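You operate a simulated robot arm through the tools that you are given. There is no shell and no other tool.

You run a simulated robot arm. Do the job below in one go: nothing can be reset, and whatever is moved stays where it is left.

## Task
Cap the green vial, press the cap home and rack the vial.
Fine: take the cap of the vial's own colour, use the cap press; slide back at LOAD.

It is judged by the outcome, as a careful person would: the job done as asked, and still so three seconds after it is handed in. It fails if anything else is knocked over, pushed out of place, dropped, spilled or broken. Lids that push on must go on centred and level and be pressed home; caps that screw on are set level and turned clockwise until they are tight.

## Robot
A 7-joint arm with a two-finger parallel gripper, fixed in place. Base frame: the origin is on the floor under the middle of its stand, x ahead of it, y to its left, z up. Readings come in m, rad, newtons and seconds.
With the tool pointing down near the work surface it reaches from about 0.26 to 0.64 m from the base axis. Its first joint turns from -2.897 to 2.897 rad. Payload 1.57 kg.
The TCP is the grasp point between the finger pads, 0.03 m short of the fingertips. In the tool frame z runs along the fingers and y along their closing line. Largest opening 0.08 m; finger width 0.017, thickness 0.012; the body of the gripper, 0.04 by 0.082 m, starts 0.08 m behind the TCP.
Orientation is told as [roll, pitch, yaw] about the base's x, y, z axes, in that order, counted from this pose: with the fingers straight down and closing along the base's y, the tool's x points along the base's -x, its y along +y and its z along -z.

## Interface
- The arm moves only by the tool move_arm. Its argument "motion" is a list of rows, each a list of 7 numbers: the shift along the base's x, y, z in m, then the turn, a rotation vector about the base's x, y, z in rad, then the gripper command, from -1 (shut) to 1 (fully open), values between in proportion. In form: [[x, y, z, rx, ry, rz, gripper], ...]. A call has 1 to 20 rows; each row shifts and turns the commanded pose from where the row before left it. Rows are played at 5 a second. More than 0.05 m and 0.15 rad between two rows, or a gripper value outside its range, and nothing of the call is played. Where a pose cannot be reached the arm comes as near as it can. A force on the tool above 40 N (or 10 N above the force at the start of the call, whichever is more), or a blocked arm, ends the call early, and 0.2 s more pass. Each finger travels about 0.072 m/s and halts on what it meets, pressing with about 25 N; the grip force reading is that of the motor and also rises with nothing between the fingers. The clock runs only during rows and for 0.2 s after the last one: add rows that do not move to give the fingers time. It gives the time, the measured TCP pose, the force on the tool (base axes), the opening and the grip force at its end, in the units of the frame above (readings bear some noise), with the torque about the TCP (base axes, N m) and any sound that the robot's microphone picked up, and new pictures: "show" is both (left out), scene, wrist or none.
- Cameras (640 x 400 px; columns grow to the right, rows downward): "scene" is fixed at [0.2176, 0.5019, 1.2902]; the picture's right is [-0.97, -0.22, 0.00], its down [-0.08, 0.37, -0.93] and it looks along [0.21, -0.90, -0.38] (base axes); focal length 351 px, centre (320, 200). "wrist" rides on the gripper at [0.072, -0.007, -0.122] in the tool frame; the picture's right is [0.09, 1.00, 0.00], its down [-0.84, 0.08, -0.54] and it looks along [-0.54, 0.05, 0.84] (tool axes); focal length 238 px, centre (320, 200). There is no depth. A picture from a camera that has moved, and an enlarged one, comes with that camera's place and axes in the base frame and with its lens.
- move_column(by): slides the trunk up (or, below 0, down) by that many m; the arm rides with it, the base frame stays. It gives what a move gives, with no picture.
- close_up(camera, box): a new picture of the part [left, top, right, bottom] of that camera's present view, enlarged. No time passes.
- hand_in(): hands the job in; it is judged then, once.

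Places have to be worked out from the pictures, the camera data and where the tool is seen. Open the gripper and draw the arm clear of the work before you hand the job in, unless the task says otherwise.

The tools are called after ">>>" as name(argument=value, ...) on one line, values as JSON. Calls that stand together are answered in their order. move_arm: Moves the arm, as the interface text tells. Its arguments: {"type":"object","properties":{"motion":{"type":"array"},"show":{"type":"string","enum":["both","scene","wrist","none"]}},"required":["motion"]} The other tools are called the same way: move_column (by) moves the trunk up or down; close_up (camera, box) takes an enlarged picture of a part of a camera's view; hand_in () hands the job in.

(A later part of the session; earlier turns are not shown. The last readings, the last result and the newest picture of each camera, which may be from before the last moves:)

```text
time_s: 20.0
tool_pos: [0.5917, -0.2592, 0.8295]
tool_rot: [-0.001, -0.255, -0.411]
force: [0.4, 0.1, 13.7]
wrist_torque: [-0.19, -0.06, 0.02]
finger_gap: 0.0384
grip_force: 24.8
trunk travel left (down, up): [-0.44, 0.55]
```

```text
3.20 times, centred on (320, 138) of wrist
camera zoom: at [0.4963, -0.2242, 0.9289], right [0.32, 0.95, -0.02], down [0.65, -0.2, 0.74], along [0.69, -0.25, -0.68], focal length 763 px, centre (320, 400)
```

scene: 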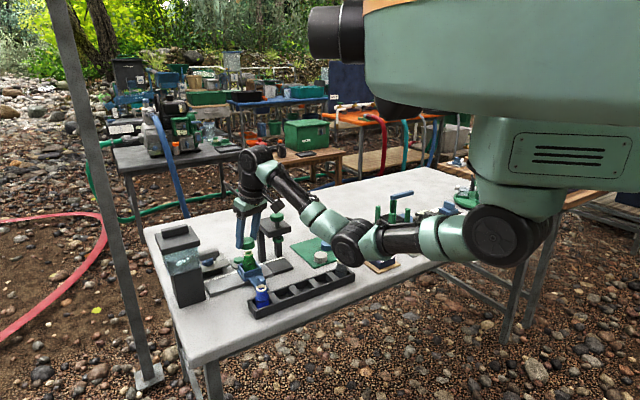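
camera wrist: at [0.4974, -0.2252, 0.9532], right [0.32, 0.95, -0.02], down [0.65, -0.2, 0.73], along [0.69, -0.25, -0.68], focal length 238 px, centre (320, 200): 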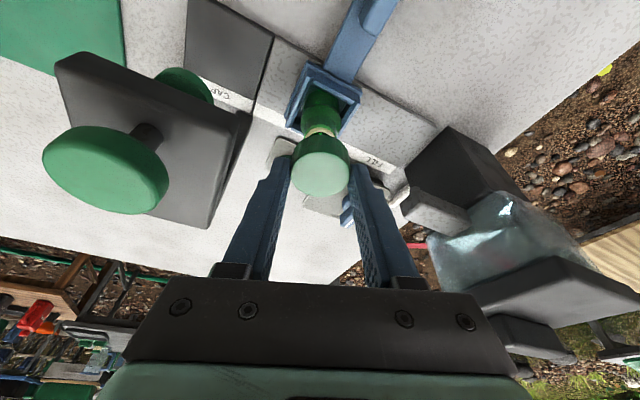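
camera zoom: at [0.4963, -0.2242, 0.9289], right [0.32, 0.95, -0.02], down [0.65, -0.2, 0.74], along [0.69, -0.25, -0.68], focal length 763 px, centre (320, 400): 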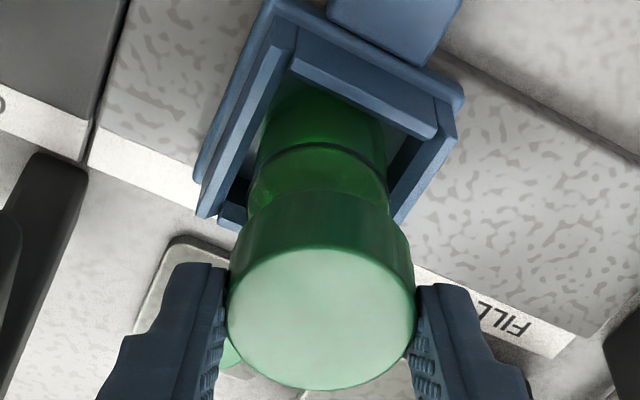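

The cap sits level and centred over the neck. I ease the load 1 mm, open to a 56 mm gap, and wait for the fingers.

>>> move_arm(motion=[[0, 0, 0.001, 0, 0, 0, -1], [0, 0, 0, 0, 0, 0, 0.0], [0, 0, 0, 0, 0, 0, 0.4], [0, 0, 0, 0, 0, 0, 0.4], [0, 0, 0, 0, 0, 0, 0.4]], show="none")

>>> close_up(camera="scene", box=[230, 225, 280, 275])

>>> close_up(camera="wrist", box=[270, 75, 370, 200])

```text
time_s: 21.2
tool_pos: [0.5915, -0.2598, 0.828]
tool_rot: [0.002, -0.249, -0.412]
force: [0.4, -0.9, -0.4]
wrist_torque: [0.02, 0.01, -0.01]
finger_gap: 0.0559
grip_force: 0.1
trunk travel left (down, up): [-0.44, 0.55]
```

```text
8.00 times, centred on (255, 250) of scene
camera zoom: at [0.2176, 0.5019, 1.2902], right [-0.97, -0.22, 0.0], down [-0.08, 0.37, -0.93], along [0.21, -0.9, -0.38], focal length 2810 px, centre (840, -200)
```

zoom: 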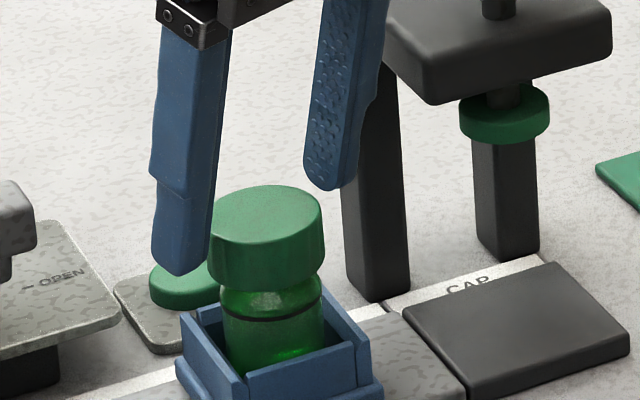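

```text
3.20 times, centred on (320, 138) of wrist
camera zoom: at [0.4968, -0.2243, 0.9278], right [0.32, 0.95, -0.02], down [0.65, -0.2, 0.73], along [0.69, -0.25, -0.68], focal length 763 px, centre (320, 400)
```

zoom: 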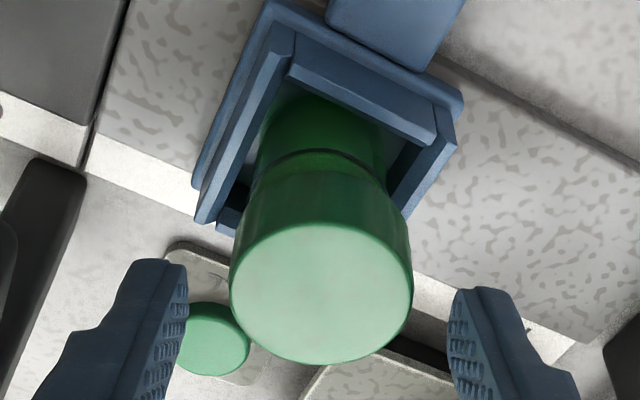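

Released: the cap dropped fully over the neck and sits level. I rise straight up, then back off inward to view the slide handle.

>>> move_arm(motion=[[0, 0, 0.03, 0, 0, 0, 0.4], [0, 0, 0.04, 0, 0, 0, 0.4], [0, 0, 0.04, 0, 0, 0, 0.4], [-0.03, 0.013, 0.02, 0, 0, 0, 0.4], [-0.03, 0.013, 0.02, 0, 0, 0, 0.4], [0, 0, 0, 0, 0, 0, 0.4]])

>>> close_up(camera="wrist", box=[200, 0, 440, 170])

>>> close_up(camera="scene", box=[230, 240, 290, 300])

```text
time_s: 22.6
tool_pos: [0.5314, -0.2316, 0.9787]
tool_rot: [0.0, -0.247, -0.414]
force: [-0.4, 0.4, 0.4]
wrist_torque: [0.02, 0.01, 0.05]
finger_gap: 0.0559
grip_force: 0.0
trunk travel left (down, up): [-0.44, 0.55]
camera wrist: at [0.437, -0.1976, 1.0788], right [0.32, 0.95, -0.02], down [0.65, -0.2, 0.73], along [0.69, -0.25, -0.68], focal length 238 px, centre (320, 200)
```

scene: 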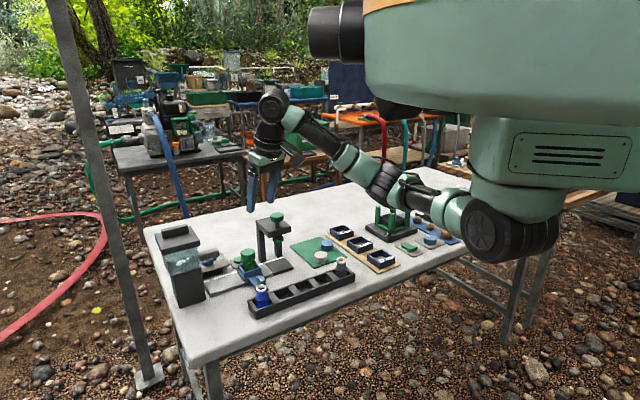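
wrist: 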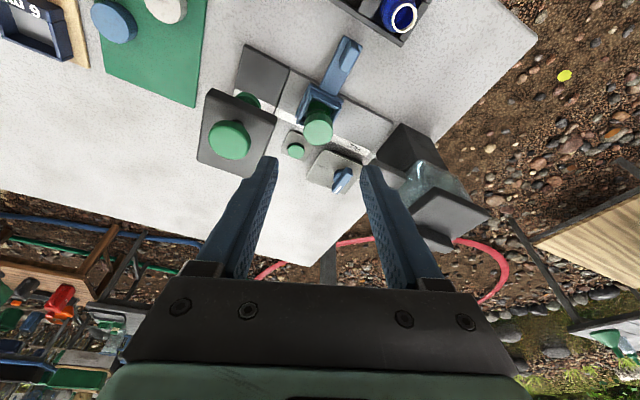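

```text
2.35 times, centred on (320, 85) of wrist
camera zoom: at [0.437, -0.1976, 1.0788], right [0.32, 0.95, -0.02], down [0.65, -0.2, 0.73], along [0.69, -0.25, -0.68], focal length 561 px, centre (320, 471)
```

zoom: 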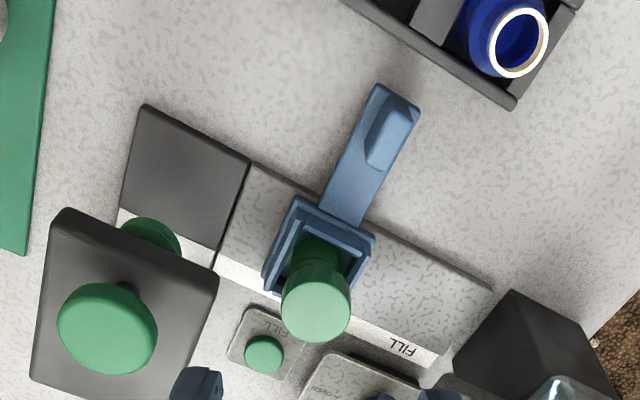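

```text
6.67 times, centred on (260, 270) of scene
camera zoom: at [0.2176, 0.5019, 1.2902], right [-0.97, -0.22, 0.0], down [-0.08, 0.37, -0.93], along [0.21, -0.9, -0.38], focal length 2342 px, centre (720, -267)
```

zoom: 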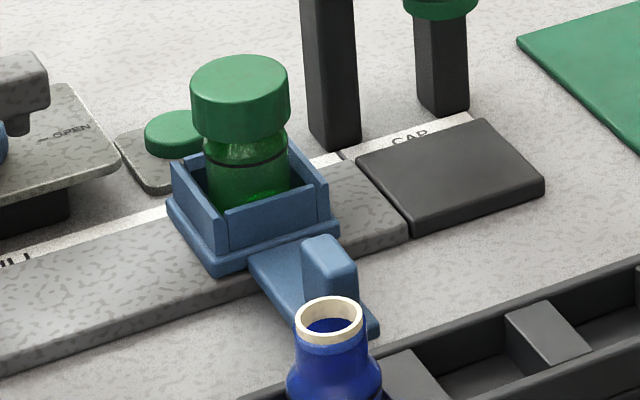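

The cap sits level on the vial. The handle post is at roughly (0.535,-0.198,0.755), the rail runs at about 45°, and CAP is about 90 mm from LOAD. I turn the tool so the fingers close along the rail, and hover above the handle.

>>> move_arm(motion=[[0, 0.013, -0.02, 0, 0, -0.126, 0.4], [0, 0.013, -0.03, 0, 0, -0.126, 0.4], [0, 0.012, -0.03, 0, 0, -0.126, 0.4], [0, 0, -0.03, 0, 0, 0, 0.4], [0, 0, 0, 0, 0, 0, 0.4]])

>>> close_up(camera="wrist", box=[220, 60, 420, 200])

>>> close_up(camera="scene", box=[230, 220, 310, 310])

```text
time_s: 23.8
tool_pos: [0.5304, -0.1954, 0.8682]
tool_rot: [0.0, -0.249, -0.792]
force: [0.5, 0.2, -0.5]
wrist_torque: [0.0, -0.01, 0.0]
finger_gap: 0.056
grip_force: 0.0
trunk travel left (down, up): [-0.44, 0.55]
camera wrist: at [0.4563, -0.128, 0.9678], right [0.65, 0.76, -0.02], down [0.53, -0.43, 0.73], along [0.55, -0.48, -0.68], focal length 238 px, centre (320, 200)
```

scene: 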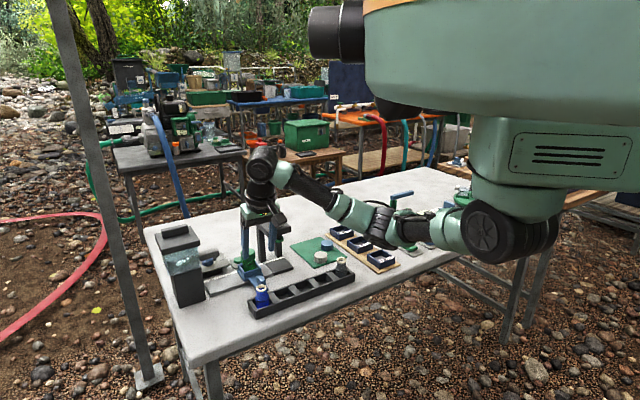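
wrist: 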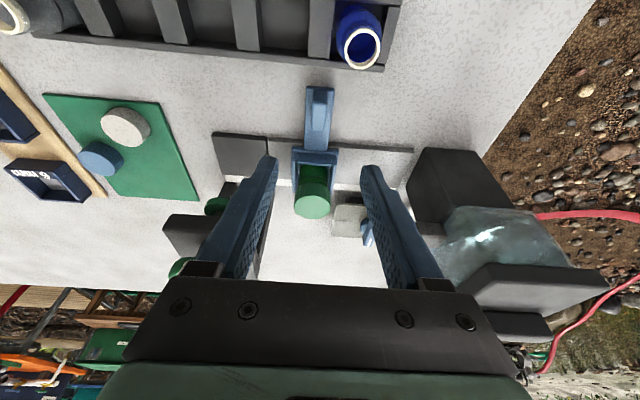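

```text
2.86 times, centred on (320, 130) of wrist
camera zoom: at [0.4563, -0.128, 0.9678], right [0.65, 0.76, -0.02], down [0.53, -0.43, 0.73], along [0.55, -0.48, -0.68], focal length 681 px, centre (320, 400)
```

zoom: 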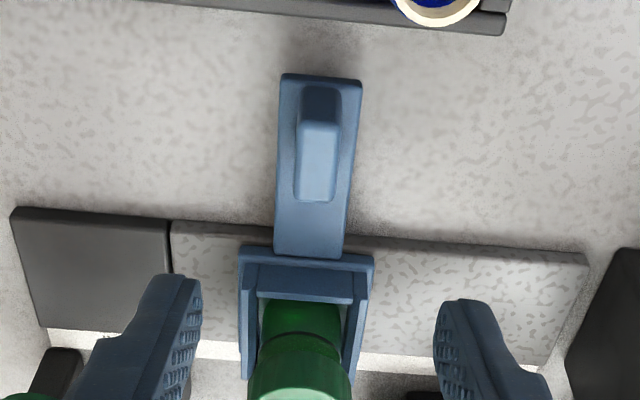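

```text
4.44 times, centred on (270, 265) of scene
camera zoom: at [0.2176, 0.5019, 1.2902], right [-0.97, -0.22, 0.0], down [-0.08, 0.37, -0.93], along [0.21, -0.9, -0.38], focal length 1561 px, centre (542, -89)
```

zoom: 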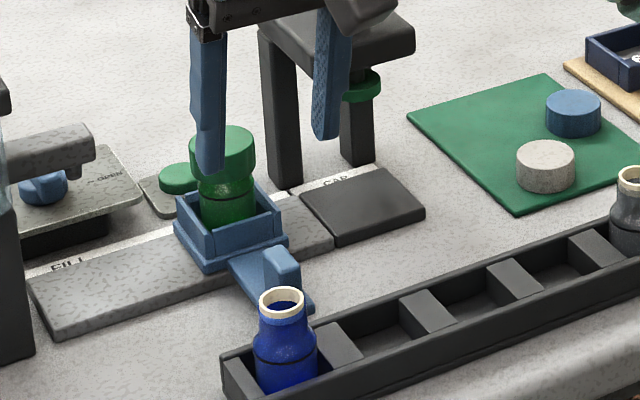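

The handle post top is at about (0.532,-0.199,0.770), 12 mm wide along the rail and about 26 mm tall, and the fingers are already parallel to the rail. I descend around the post with the tips above the handle plate.

>>> move_arm(motion=[[-0.0024, 0, -0.03, 0, 0, 0, 0.4], [0, 0, -0.03, 0, 0, 0, 0.4], [0, 0, -0.024, 0, 0, 0, 0.4], [0, 0, 0, 0, 0, 0, 0.4]])

>>> close_up(camera="wrist", box=[240, 100, 400, 220])

>>> close_up(camera="scene", box=[230, 240, 290, 300])

```text
time_s: 24.8
tool_pos: [0.5293, -0.1951, 0.7835]
tool_rot: [-0.001, -0.25, -0.787]
force: [-0.6, 0.0, -0.2]
wrist_torque: [0.02, 0.0, -0.04]
finger_gap: 0.0559
grip_force: 0.0
trunk travel left (down, up): [-0.44, 0.55]
camera wrist: at [0.4536, -0.1285, 0.8837], right [0.64, 0.76, -0.02], down [0.53, -0.43, 0.73], along [0.55, -0.48, -0.68], focal length 238 px, centre (320, 200)
```

scene: 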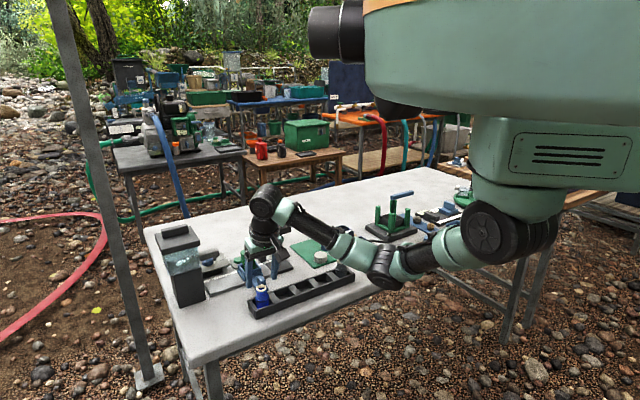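
wrist: 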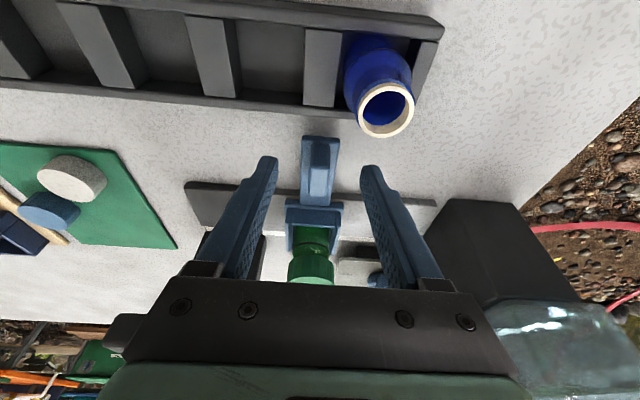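

```text
3.33 times, centred on (320, 160) of wrist
camera zoom: at [0.4536, -0.1285, 0.8837], right [0.64, 0.76, -0.02], down [0.53, -0.43, 0.73], along [0.55, -0.48, -0.68], focal length 794 px, centre (320, 333)
```

zoom: 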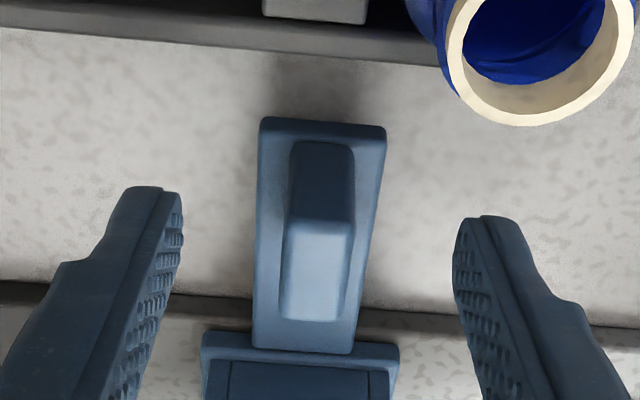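

```text
6.67 times, centred on (260, 270) of scene
camera zoom: at [0.2176, 0.5019, 1.2902], right [-0.97, -0.22, 0.0], down [-0.08, 0.37, -0.93], along [0.21, -0.9, -0.38], focal length 2342 px, centre (720, -267)
```

zoom: 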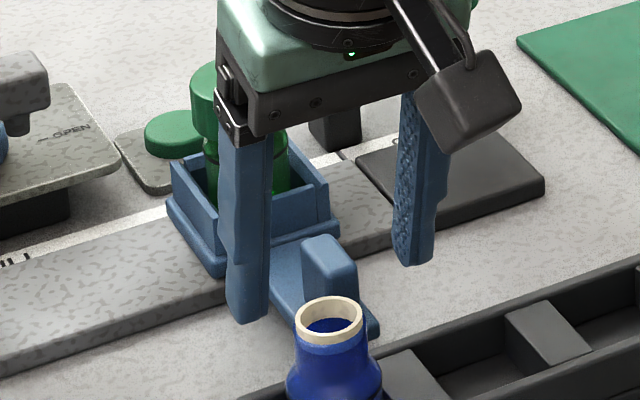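

The post is centred between the fingers, with the tips just above the handle plate. I close on the handle.

>>> move_arm(motion=[[0, 0, 0, 0, 0, 0, -1], [0, 0, 0, 0, 0, 0, -1], [0, 0, 0, 0, 0, 0, -1], [0, 0, 0, 0, 0, 0, -1]], show="wrist")

```text
time_s: 25.8
tool_pos: [0.5285, -0.1959, 0.783]
tool_rot: [0.0, -0.249, -0.792]
force: [-0.7, -0.3, -1.4]
wrist_torque: [-0.08, -0.06, 0.1]
finger_gap: 0.0137
grip_force: 30.4
trunk travel left (down, up): [-0.44, 0.55]
camera wrist: at [0.4536, -0.1286, 0.8839], right [0.64, 0.76, -0.02], down [0.53, -0.43, 0.73], along [0.55, -0.48, -0.68], focal length 238 px, centre (320, 200)
```

wrist: 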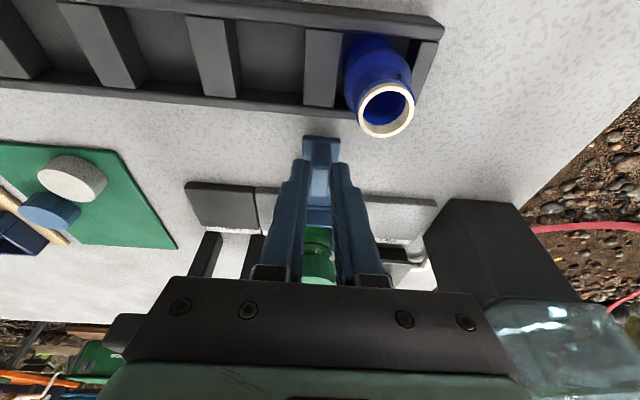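

Gripped (gap 13.7 mm). I slide the carriage slowly toward CAP, 30 mm first, and check the forces.

>>> move_arm(motion=[[-0.0036, -0.0035, 0, 0, 0, 0, -1], [-0.0071, -0.007, 0, 0, 0, 0, -1], [-0.0071, -0.007, 0, 0, 0, 0, -1], [-0.0036, -0.0035, 0, 0, 0, 0, -1], [0, 0, 0, 0, 0, 0, -1]])

```text
time_s: 27.0
tool_pos: [0.5068, -0.2159, 0.7844]
tool_rot: [0.002, -0.248, -0.79]
force: [3.4, -4.0, -1.1]
wrist_torque: [-0.24, -0.28, 0.16]
finger_gap: 0.0135
grip_force: 30.1
trunk travel left (down, up): [-0.44, 0.55]
camera wrist: at [0.432, -0.1499, 0.8838], right [0.65, 0.76, -0.02], down [0.53, -0.43, 0.73], along [0.55, -0.48, -0.68], focal length 238 px, centre (320, 200)
```

scene: 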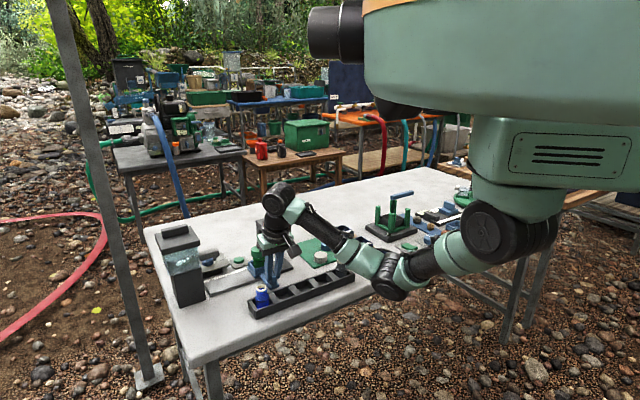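
wrist: 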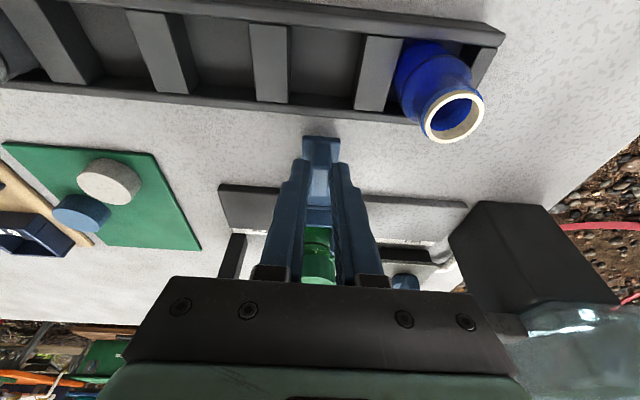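

The carriage follows; the 5 N side force shows the rail runs slightly steeper (~46.4°) than my path. I correct the direction and slide 40 mm more.

>>> move_arm(motion=[[-0.0062, -0.0079, 0, 0, 0, 0, -1], [-0.0069, -0.0072, 0, 0, 0, 0, -1], [-0.0069, -0.0072, 0, 0, 0, 0, -1], [-0.0069, -0.0072, 0, 0, 0, 0, -1], [0, 0, 0, 0, 0, 0, -1]])

>>> close_up(camera="wrist", box=[200, 100, 440, 290])

>>> close_up(camera="scene", box=[230, 210, 330, 290])

```text
time_s: 28.2
tool_pos: [0.4798, -0.2452, 0.7838]
tool_rot: [0.0, -0.249, -0.791]
force: [-5.0, 5.4, 1.4]
wrist_torque: [0.46, 0.51, 0.1]
finger_gap: 0.0139
grip_force: 29.7
trunk travel left (down, up): [-0.44, 0.55]
camera wrist: at [0.4044, -0.178, 0.884], right [0.64, 0.76, -0.02], down [0.53, -0.43, 0.73], along [0.55, -0.48, -0.68], focal length 238 px, centre (320, 200)
```

scene: 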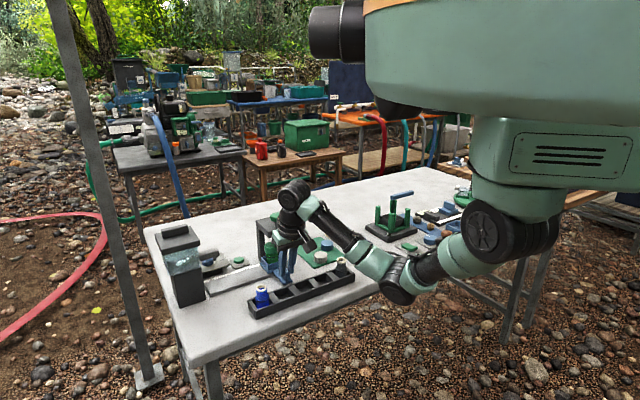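
wrist: 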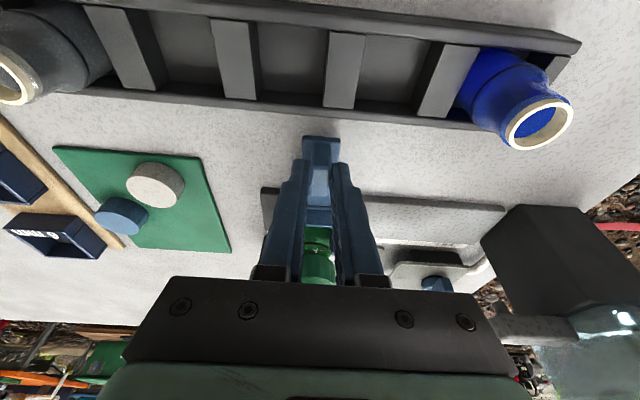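

```text
2.11 times, centred on (320, 195) of wrist
camera zoom: at [0.4044, -0.178, 0.884], right [0.64, 0.76, -0.02], down [0.53, -0.43, 0.73], along [0.55, -0.48, -0.68], focal length 502 px, centre (320, 210)
```

zoom: 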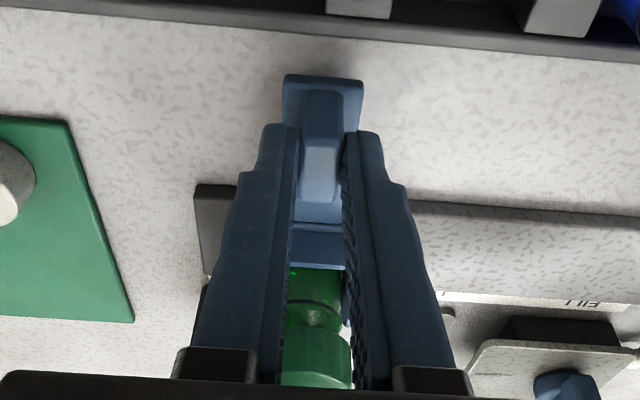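

```text
5.00 times, centred on (280, 250) of scene
camera zoom: at [0.2176, 0.5019, 1.2902], right [-0.97, -0.22, 0.0], down [-0.08, 0.37, -0.93], along [0.21, -0.9, -0.38], focal length 1756 px, centre (520, -50)
```

zoom: 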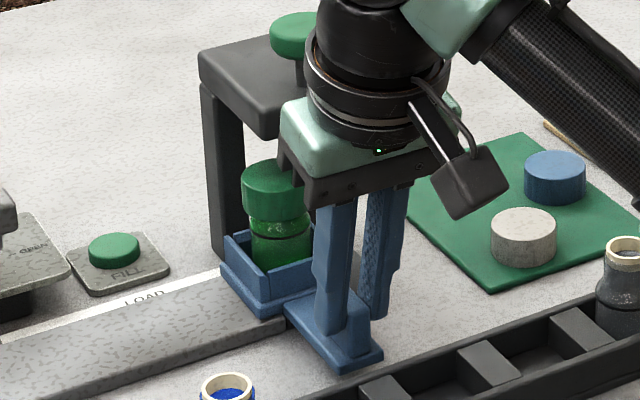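

Side force now reversed (+7 N), so the true direction is about 45° after all; about 21 mm remains to CAP. I relax the side offset, advance 12 mm, then check the cap-to-plunger clearance.

>>> move_arm(motion=[[-0.0044, -0.0028, 0, 0, 0, 0, -1], [-0.005, -0.005, 0, 0, 0, 0, -1], [0, 0, 0, 0, 0, 0, -1]])

>>> close_up(camera="wrist", box=[200, 100, 440, 290])

>>> close_up(camera="scene", box=[240, 205, 320, 285])

```text
time_s: 29.0
tool_pos: [0.4707, -0.2534, 0.7838]
tool_rot: [0.0, -0.249, -0.79]
force: [-1.3, 0.9, -4.3]
wrist_torque: [-0.13, -0.14, 0.12]
finger_gap: 0.0135
grip_force: 29.8
trunk travel left (down, up): [-0.44, 0.55]
camera wrist: at [0.3956, -0.1863, 0.8837], right [0.65, 0.76, -0.02], down [0.53, -0.43, 0.73], along [0.55, -0.48, -0.68], focal length 238 px, centre (320, 200)
```

scene: 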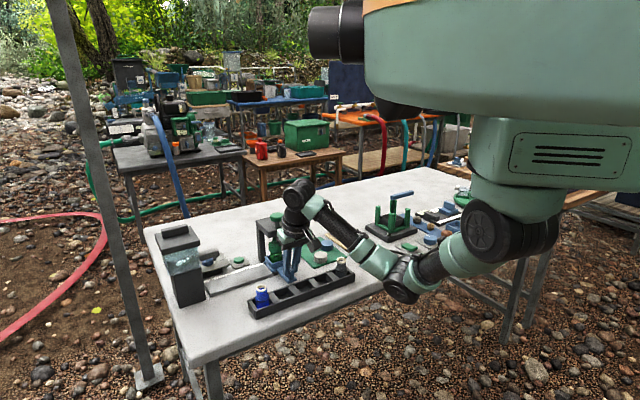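
wrist: 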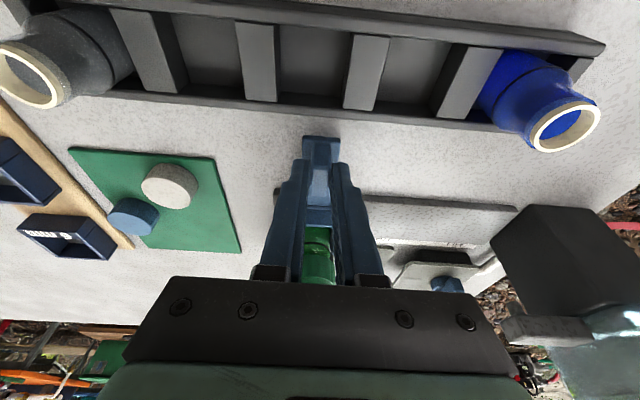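

```text
2.11 times, centred on (320, 195) of wrist
camera zoom: at [0.3956, -0.1863, 0.8837], right [0.65, 0.76, -0.02], down [0.53, -0.43, 0.73], along [0.55, -0.48, -0.68], focal length 502 px, centre (320, 210)
```

zoom: 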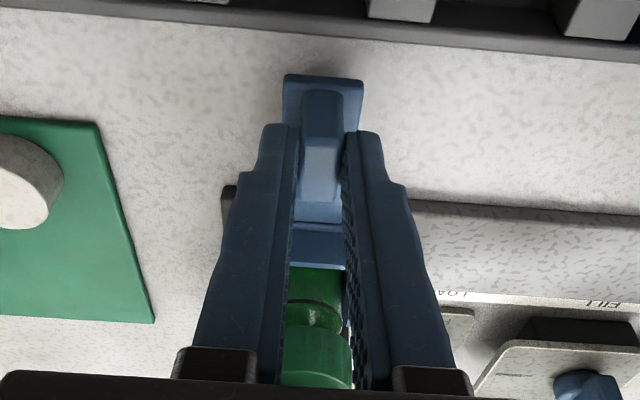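

```text
5.00 times, centred on (280, 245) of scene
camera zoom: at [0.2176, 0.5019, 1.2902], right [-0.97, -0.22, 0.0], down [-0.08, 0.37, -0.93], along [0.21, -0.9, -0.38], focal length 1756 px, centre (520, -25)
```

zoom: 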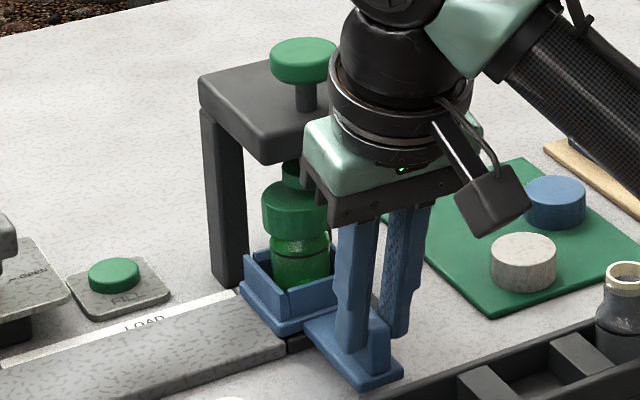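

The cap passes under the plunger without contact; about 9 mm remains. I advance in small steps and watch for the end stop.

>>> move_arm(motion=[[-0.0028, -0.0028, 0, 0, 0, 0, -1], [-0.0028, -0.0028, 0, 0, 0, 0, -1], [0, 0, 0, 0, 0, 0, -1]])

>>> close_up(camera="scene", box=[240, 205, 320, 285])

```text
time_s: 29.8
tool_pos: [0.4641, -0.2585, 0.7834]
tool_rot: [-0.001, -0.249, -0.788]
force: [-0.5, 0.7, -2.2]
wrist_torque: [-0.1, -0.04, 0.13]
finger_gap: 0.0137
grip_force: 30.1
trunk travel left (down, up): [-0.44, 0.55]
camera wrist: at [0.3901, -0.1921, 0.8838], right [0.64, 0.76, -0.02], down [0.53, -0.43, 0.73], along [0.55, -0.48, -0.68], focal length 238 px, centre (320, 200)
```

scene: 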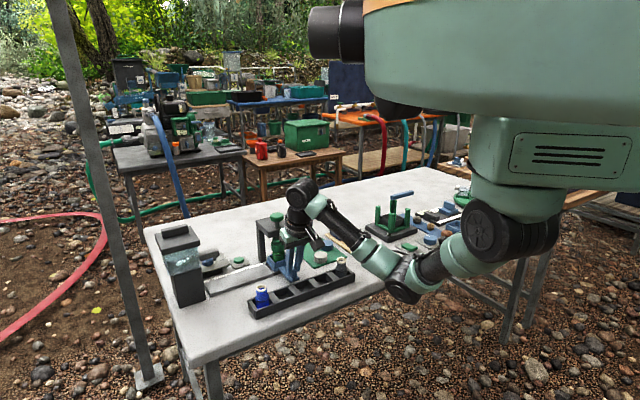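
wrist: 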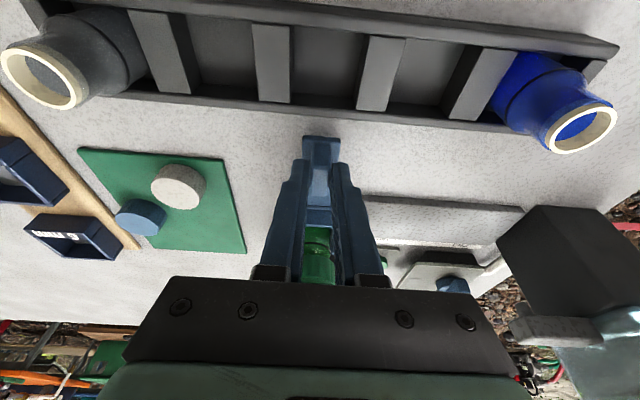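

```text
5.00 times, centred on (280, 245) of scene
camera zoom: at [0.2176, 0.5019, 1.2902], right [-0.97, -0.22, 0.0], down [-0.08, 0.37, -0.93], along [0.21, -0.9, -0.38], focal length 1756 px, centre (520, -25)
```

zoom: 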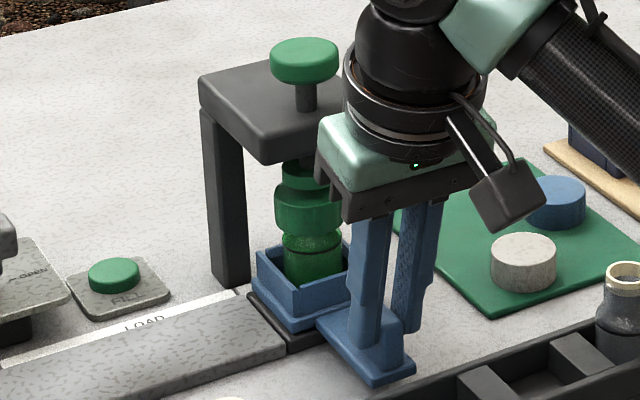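

The carriage is on the CAP pad, with the cap about 2 mm short of the plunger axis. I push on a further 3 mm to find the stop.

>>> move_arm(motion=[[-0.0014, -0.0014, 0, 0, 0, 0, -1], [-0.0007, -0.0007, 0, 0, 0, 0, -1], [0, 0, 0, 0, 0, 0, -1]], show="none")

>>> close_up(camera="scene", box=[250, 205, 310, 275])

```text
time_s: 30.6
tool_pos: [0.4627, -0.2596, 0.784]
tool_rot: [0.001, -0.249, -0.785]
force: [6.4, 5.3, 2.6]
wrist_torque: [0.55, 0.25, 0.1]
finger_gap: 0.0135
grip_force: 30.0
trunk travel left (down, up): [-0.44, 0.55]
```

```text
5.71 times, centred on (280, 240) of scene
camera zoom: at [0.2176, 0.5019, 1.2902], right [-0.97, -0.22, 0.0], down [-0.08, 0.37, -0.93], along [0.21, -0.9, -0.38], focal length 2007 px, centre (549, -29)
```

zoom: 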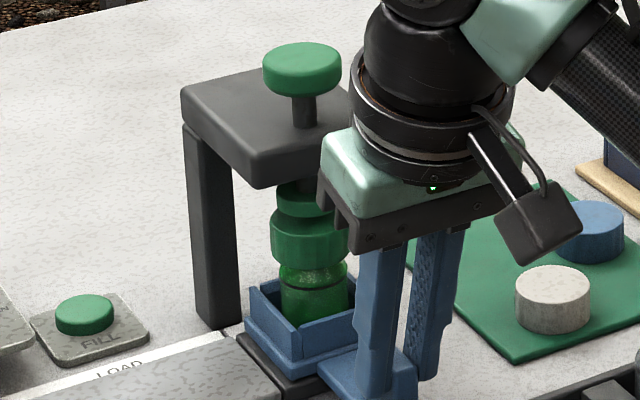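

The end stop is reached (8 N along the rail), and cap and plunger axes coincide in the picture. I relax the push, open the fingers and withdraw along the tool axis, away from the press.

>>> move_arm(motion=[[0.0009, 0.0009, 0, 0, 0, 0, -1], [0, 0, 0, 0, 0, 0, -0.2], [0, 0, 0, 0, 0, 0, 0.2], [0, 0, 0, 0, 0, 0, 0.2], [-0.005, 0.005, 0.03, 0, 0, 0, 0.2], [-0.007, 0.007, 0.04, 0, 0, 0, 0.2], [-0.007, 0.007, 0.04, 0, 0, 0, 0.2], [-0.007, 0.007, 0.04, 0, 0, 0, 0.2], [0, 0, 0.03, 0, 0, 0, 0.2], [0, 0, 0, 0, 0, 0, 0.2]])

>>> close_up(camera="scene", box=[240, 205, 320, 285])

>>> close_up(camera="wrist", box=[220, 40, 460, 240])

```text
time_s: 32.8
tool_pos: [0.4379, -0.2334, 0.9649]
tool_rot: [-0.001, -0.246, -0.79]
force: [0.1, 0.2, -0.3]
wrist_torque: [0.01, 0.0, 0.03]
finger_gap: 0.0476
grip_force: 0.0
trunk travel left (down, up): [-0.44, 0.55]
camera wrist: at [0.363, -0.1669, 1.0642], right [0.64, 0.76, -0.02], down [0.53, -0.43, 0.73], along [0.55, -0.48, -0.68], focal length 238 px, centre (320, 200)
```

scene: 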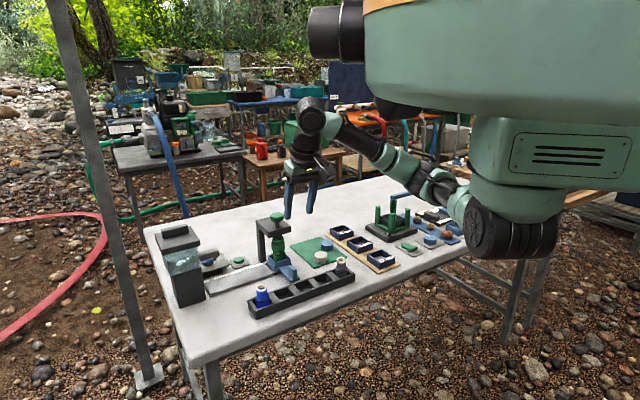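
wrist: 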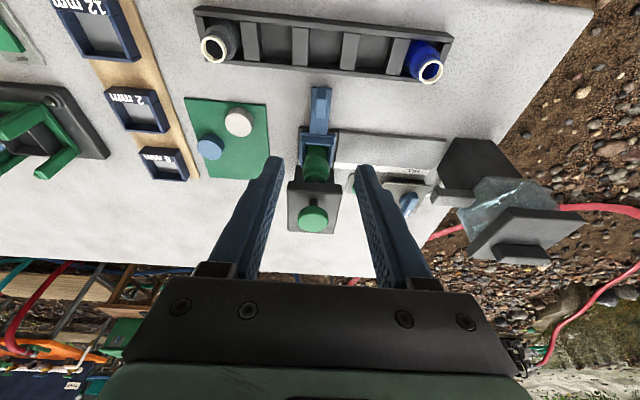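

```text
5.00 times, centred on (280, 245) of scene
camera zoom: at [0.2176, 0.5019, 1.2902], right [-0.97, -0.22, 0.0], down [-0.08, 0.37, -0.93], along [0.21, -0.9, -0.38], focal length 1756 px, centre (520, -25)
```

zoom: 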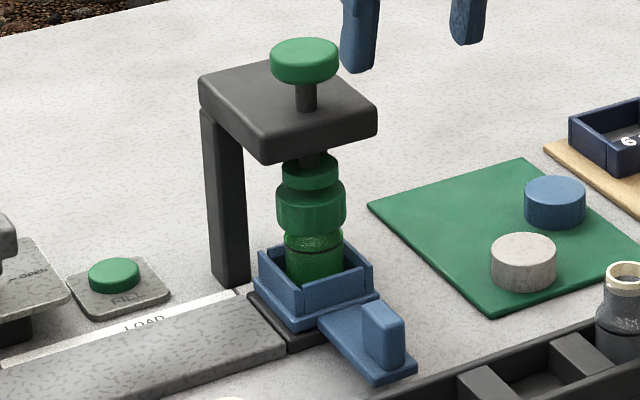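

```text
2.00 times, centred on (340, 140) of wrist
camera zoom: at [0.363, -0.1669, 1.0642], right [0.64, 0.76, -0.02], down [0.53, -0.43, 0.73], along [0.55, -0.48, -0.68], focal length 477 px, centre (280, 320)
```

zoom: 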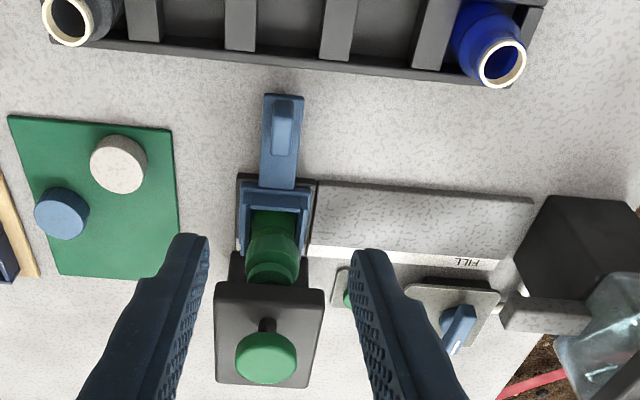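

I'll zoom tightly on plunger and cap to confirm they are concentric before pressing.

>>> close_up(camera="scene", box=[264, 210, 304, 270])

>>> close_up(camera="wrist", box=[280, 110, 350, 240])

```text
6.67 times, centred on (284, 240) of scene
camera zoom: at [0.2176, 0.5019, 1.2902], right [-0.97, -0.22, 0.0], down [-0.08, 0.37, -0.93], along [0.21, -0.9, -0.38], focal length 2342 px, centre (560, -67)
```

zoom: 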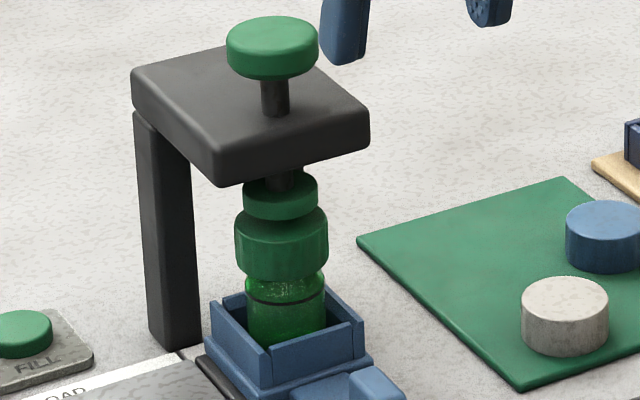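

```text
3.08 times, centred on (315, 175) of wrist
camera zoom: at [0.363, -0.1669, 1.0642], right [0.64, 0.76, -0.02], down [0.53, -0.43, 0.73], along [0.55, -0.48, -0.68], focal length 733 px, centre (335, 277)
```

zoom: 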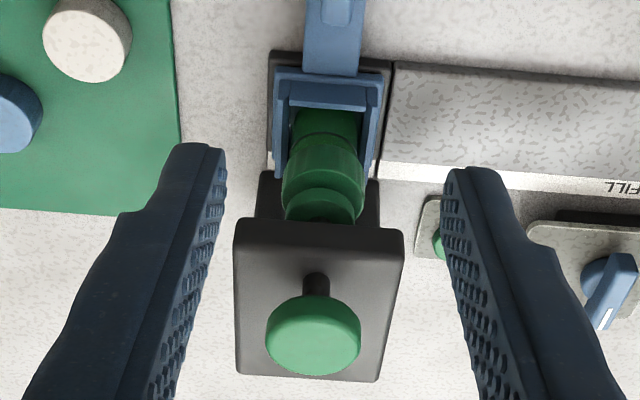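

The cap is concentric with the plunger to within about half a millimetre. I close the fingers, bring the tool vertical, and move above the press knob at about (0.528,-0.323).

>>> move_arm(motion=[[0, 0, 0.01, 0.0888, 0.0875, 0, -1], [0, 0, 0.01, 0.0888, 0.0875, 0, -1], [0.03, -0.03, 0, 0, 0, 0, -1], [0.03, -0.03, 0, 0, 0, 0, -1], [0.0298, -0.0294, 0, 0, 0, 0, -1], [0, 0, 0, 0, 0, 0, -1]])

>>> close_up(camera="wrist", box=[240, 90, 400, 230])

>>> close_up(camera="scene", box=[240, 180, 320, 270])

```text
time_s: 34.2
tool_pos: [0.5295, -0.3234, 0.9827]
tool_rot: [0.0, 0.0, -0.787]
force: [0.2, -0.2, 0.2]
wrist_torque: [0.0, -0.06, 0.01]
finger_gap: 0.0
grip_force: 20.8
trunk travel left (down, up): [-0.44, 0.55]
camera wrist: at [0.4729, -0.2765, 1.1047], right [0.64, 0.77, 0.0], down [0.64, -0.54, 0.54], along [0.42, -0.35, -0.84], focal length 238 px, centre (320, 200)
```

scene: 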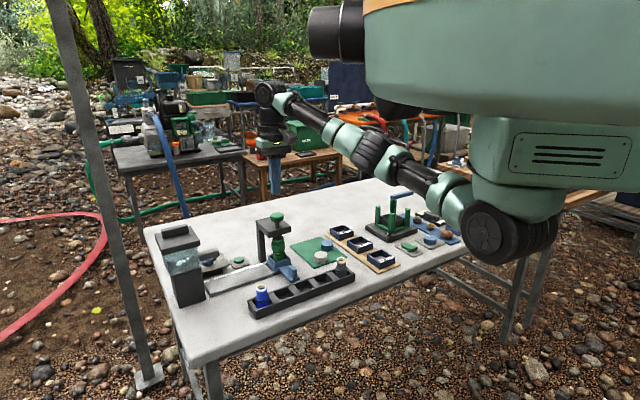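
wrist: 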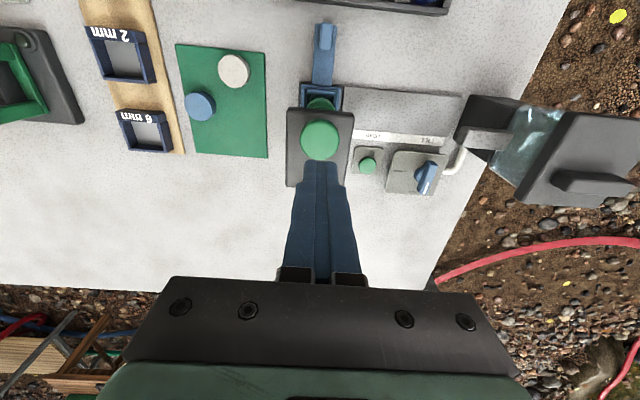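

```text
2.86 times, centred on (320, 160) of wrist
camera zoom: at [0.4729, -0.2765, 1.1047], right [0.64, 0.77, 0.0], down [0.64, -0.54, 0.54], along [0.42, -0.35, -0.84], focal length 681 px, centre (320, 314)
```

zoom: 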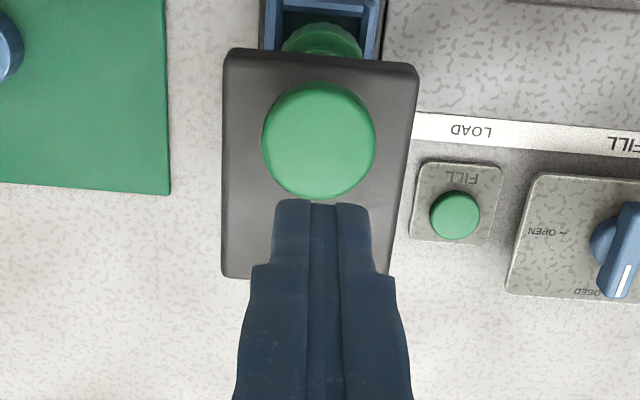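

```text
4.44 times, centred on (280, 225) of scene
camera zoom: at [0.2176, 0.5019, 1.2902], right [-0.97, -0.22, 0.0], down [-0.08, 0.37, -0.93], along [0.21, -0.9, -0.38], focal length 1561 px, centre (498, 89)
```

zoom: 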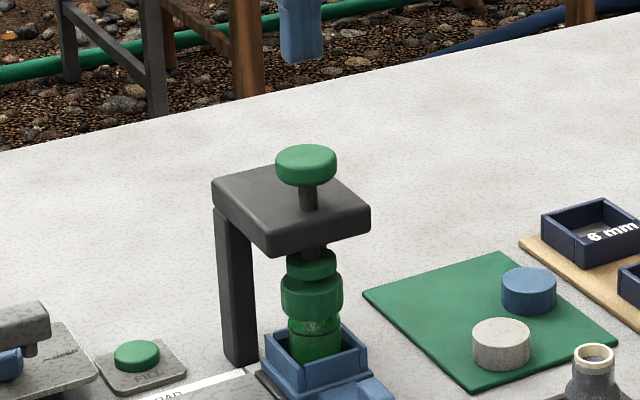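

The tool is vertical directly above the knob. I lower the closed fingertips to about 8 mm above it, then approach in small steps.

>>> move_arm(motion=[[0, 0, -0.025, 0, 0, 0, -1], [0, 0, -0.025, 0, 0, 0, -1], [0, 0, -0.006, 0, 0, 0, -1], [0, 0, 0, 0, 0, 0, -1]])

>>> close_up(camera="scene", box=[250, 190, 310, 270])

```text
time_s: 35.2
tool_pos: [0.5272, -0.3229, 0.9269]
tool_rot: [0.001, -0.001, -0.79]
force: [0.3, -0.6, 0.3]
wrist_torque: [0.02, 0.03, 0.04]
finger_gap: 0.0
grip_force: 20.8
trunk travel left (down, up): [-0.44, 0.55]
camera wrist: at [0.4724, -0.2763, 1.0494], right [0.64, 0.77, 0.0], down [0.64, -0.54, 0.54], along [0.42, -0.35, -0.84], focal length 238 px, centre (320, 200)
```

scene: 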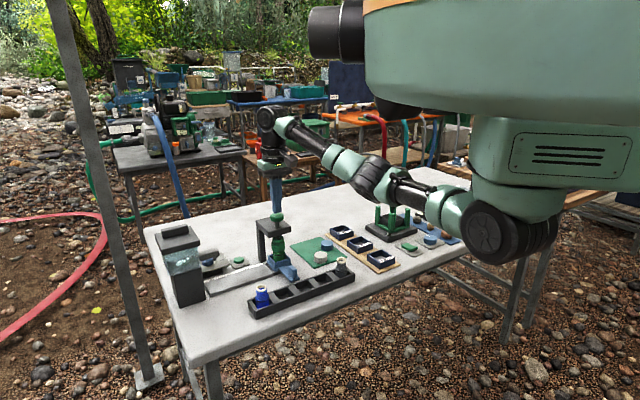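
wrist: 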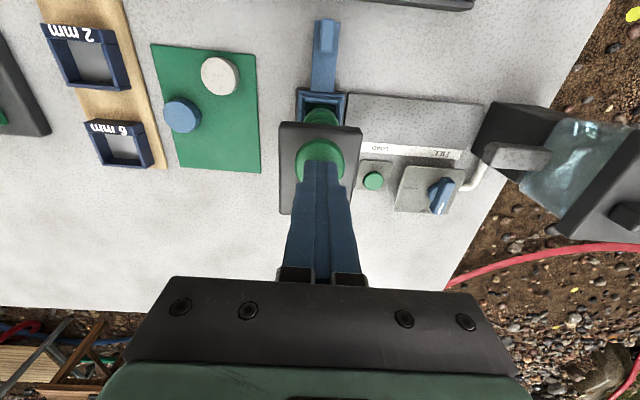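

```text
5.00 times, centred on (280, 230) of scene
camera zoom: at [0.2176, 0.5019, 1.2902], right [-0.97, -0.22, 0.0], down [-0.08, 0.37, -0.93], along [0.21, -0.9, -0.38], focal length 1756 px, centre (520, 50)
```

zoom: 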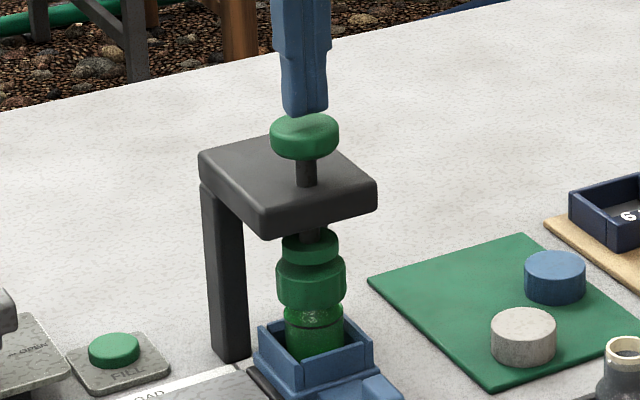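

The fingertips are a few millimetres above the knob centre. I press down in 3 mm steps, watching the force.

>>> move_arm(motion=[[0, 0, -0.003, 0, 0, 0, -1], [0, 0, -0.003, 0, 0, 0, -1], [0, 0, -0.003, 0, 0, 0, -1], [0, 0, 0, 0, 0, 0, -1]], show="none")

>>> close_up(camera="scene", box=[250, 190, 310, 270])

```text
time_s: 36.2
tool_pos: [0.528, -0.3228, 0.9193]
tool_rot: [0.001, -0.001, -0.791]
force: [0.7, 0.1, 0.5]
wrist_torque: [0.0, 0.0, 0.03]
finger_gap: 0.0002
grip_force: 20.8
trunk travel left (down, up): [-0.44, 0.55]
```

```text
5.00 times, centred on (280, 230) of scene
camera zoom: at [0.2176, 0.5019, 1.2902], right [-0.97, -0.22, 0.0], down [-0.08, 0.37, -0.93], along [0.21, -0.9, -0.38], focal length 1756 px, centre (520, 50)
```

zoom: 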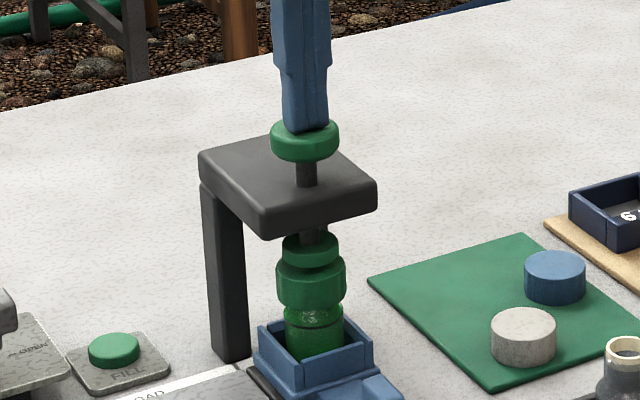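

The tips just touch the knob now (tip z≈0.889). I continue pressing down.

>>> move_arm(motion=[[0, 0, -0.003, 0, 0, 0, -1], [0, 0, -0.003, 0, 0, 0, -1], [0, 0, 0, 0, 0, 0, -1]], show="none")

>>> close_up(camera="scene", box=[250, 190, 310, 270])

```text
time_s: 37.0
tool_pos: [0.5285, -0.3235, 0.9124]
tool_rot: [0.002, 0.0, -0.789]
force: [-1.1, 0.1, 1.9]
wrist_torque: [0.02, 0.01, 0.04]
finger_gap: 0.0
grip_force: 21.3
trunk travel left (down, up): [-0.44, 0.55]
```

```text
5.00 times, centred on (280, 230) of scene
camera zoom: at [0.2176, 0.5019, 1.2902], right [-0.97, -0.22, 0.0], down [-0.08, 0.37, -0.93], along [0.21, -0.9, -0.38], focal length 1756 px, centre (520, 50)
```

zoom: 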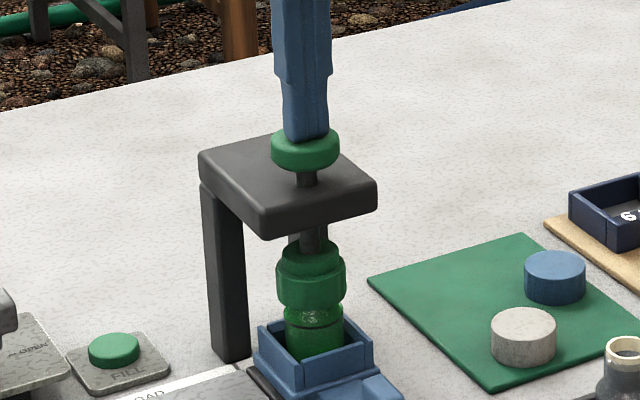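

The knob and plunger move down with a light spring force (~2 N), and the plunger is nearly at the cap. I keep pressing.

>>> move_arm(motion=[[0, 0, -0.003, 0, 0, 0, -1], [0, 0, -0.002, 0, 0, 0, -1], [0, 0, -0.002, 0, 0, 0, -1], [0, 0, 0, 0, 0, 0, -1]], show="none")

>>> close_up(camera="scene", box=[250, 190, 310, 270])

```text
time_s: 38.0
tool_pos: [0.5293, -0.3224, 0.9081]
tool_rot: [0.002, -0.004, -0.789]
force: [1.4, -0.4, 15.3]
wrist_torque: [0.06, -0.02, -0.05]
finger_gap: 0.0
grip_force: 21.3
trunk travel left (down, up): [-0.44, 0.55]
heard: click, snap
```

```text
5.00 times, centred on (280, 230) of scene
camera zoom: at [0.2176, 0.5019, 1.2902], right [-0.97, -0.22, 0.0], down [-0.08, 0.37, -0.93], along [0.21, -0.9, -0.38], focal length 1756 px, centre (520, 50)
```

zoom: 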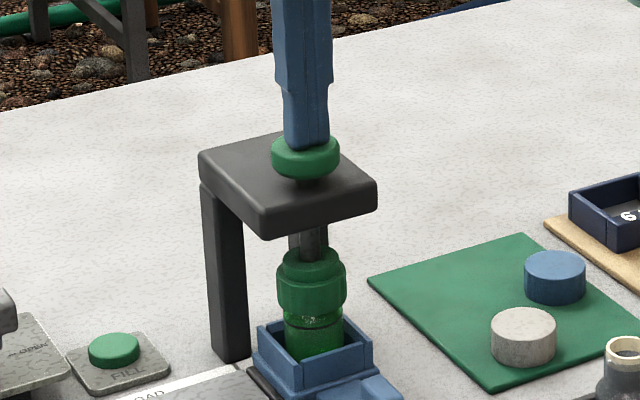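

I heard "click, snap" at about 15 N, so the cap has snapped on. I press slightly further to confirm it's fully home.

>>> move_arm(motion=[[0, 0, -0.0015, 0, 0, 0, -1], [0, 0, -0.001, 0, 0, 0, -1], [0, 0, 0, 0, 0, 0, -1]], show="none")

>>> close_up(camera="scene", box=[260, 225, 300, 275])

```text
time_s: 38.8
tool_pos: [0.528, -0.3226, 0.9073]
tool_rot: [0.003, -0.01, -0.79]
force: [5.4, -3.7, 29.0]
wrist_torque: [0.0, -0.07, -0.03]
finger_gap: 0.0001
grip_force: 22.0
trunk travel left (down, up): [-0.44, 0.55]
```

```text
8.00 times, centred on (280, 250) of scene
camera zoom: at [0.2176, 0.5019, 1.2902], right [-0.97, -0.22, 0.0], down [-0.08, 0.37, -0.93], along [0.21, -0.9, -0.38], focal length 2810 px, centre (640, -200)
```

zoom: 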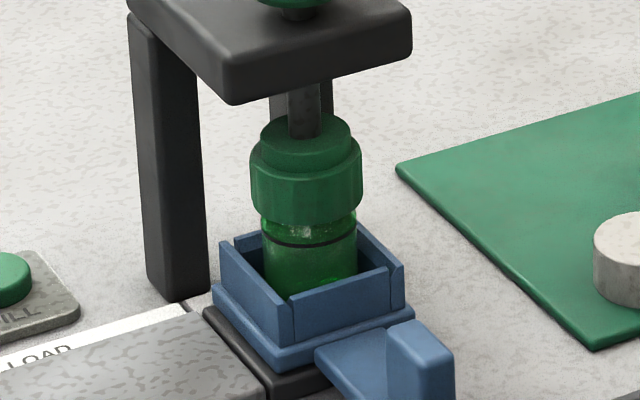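

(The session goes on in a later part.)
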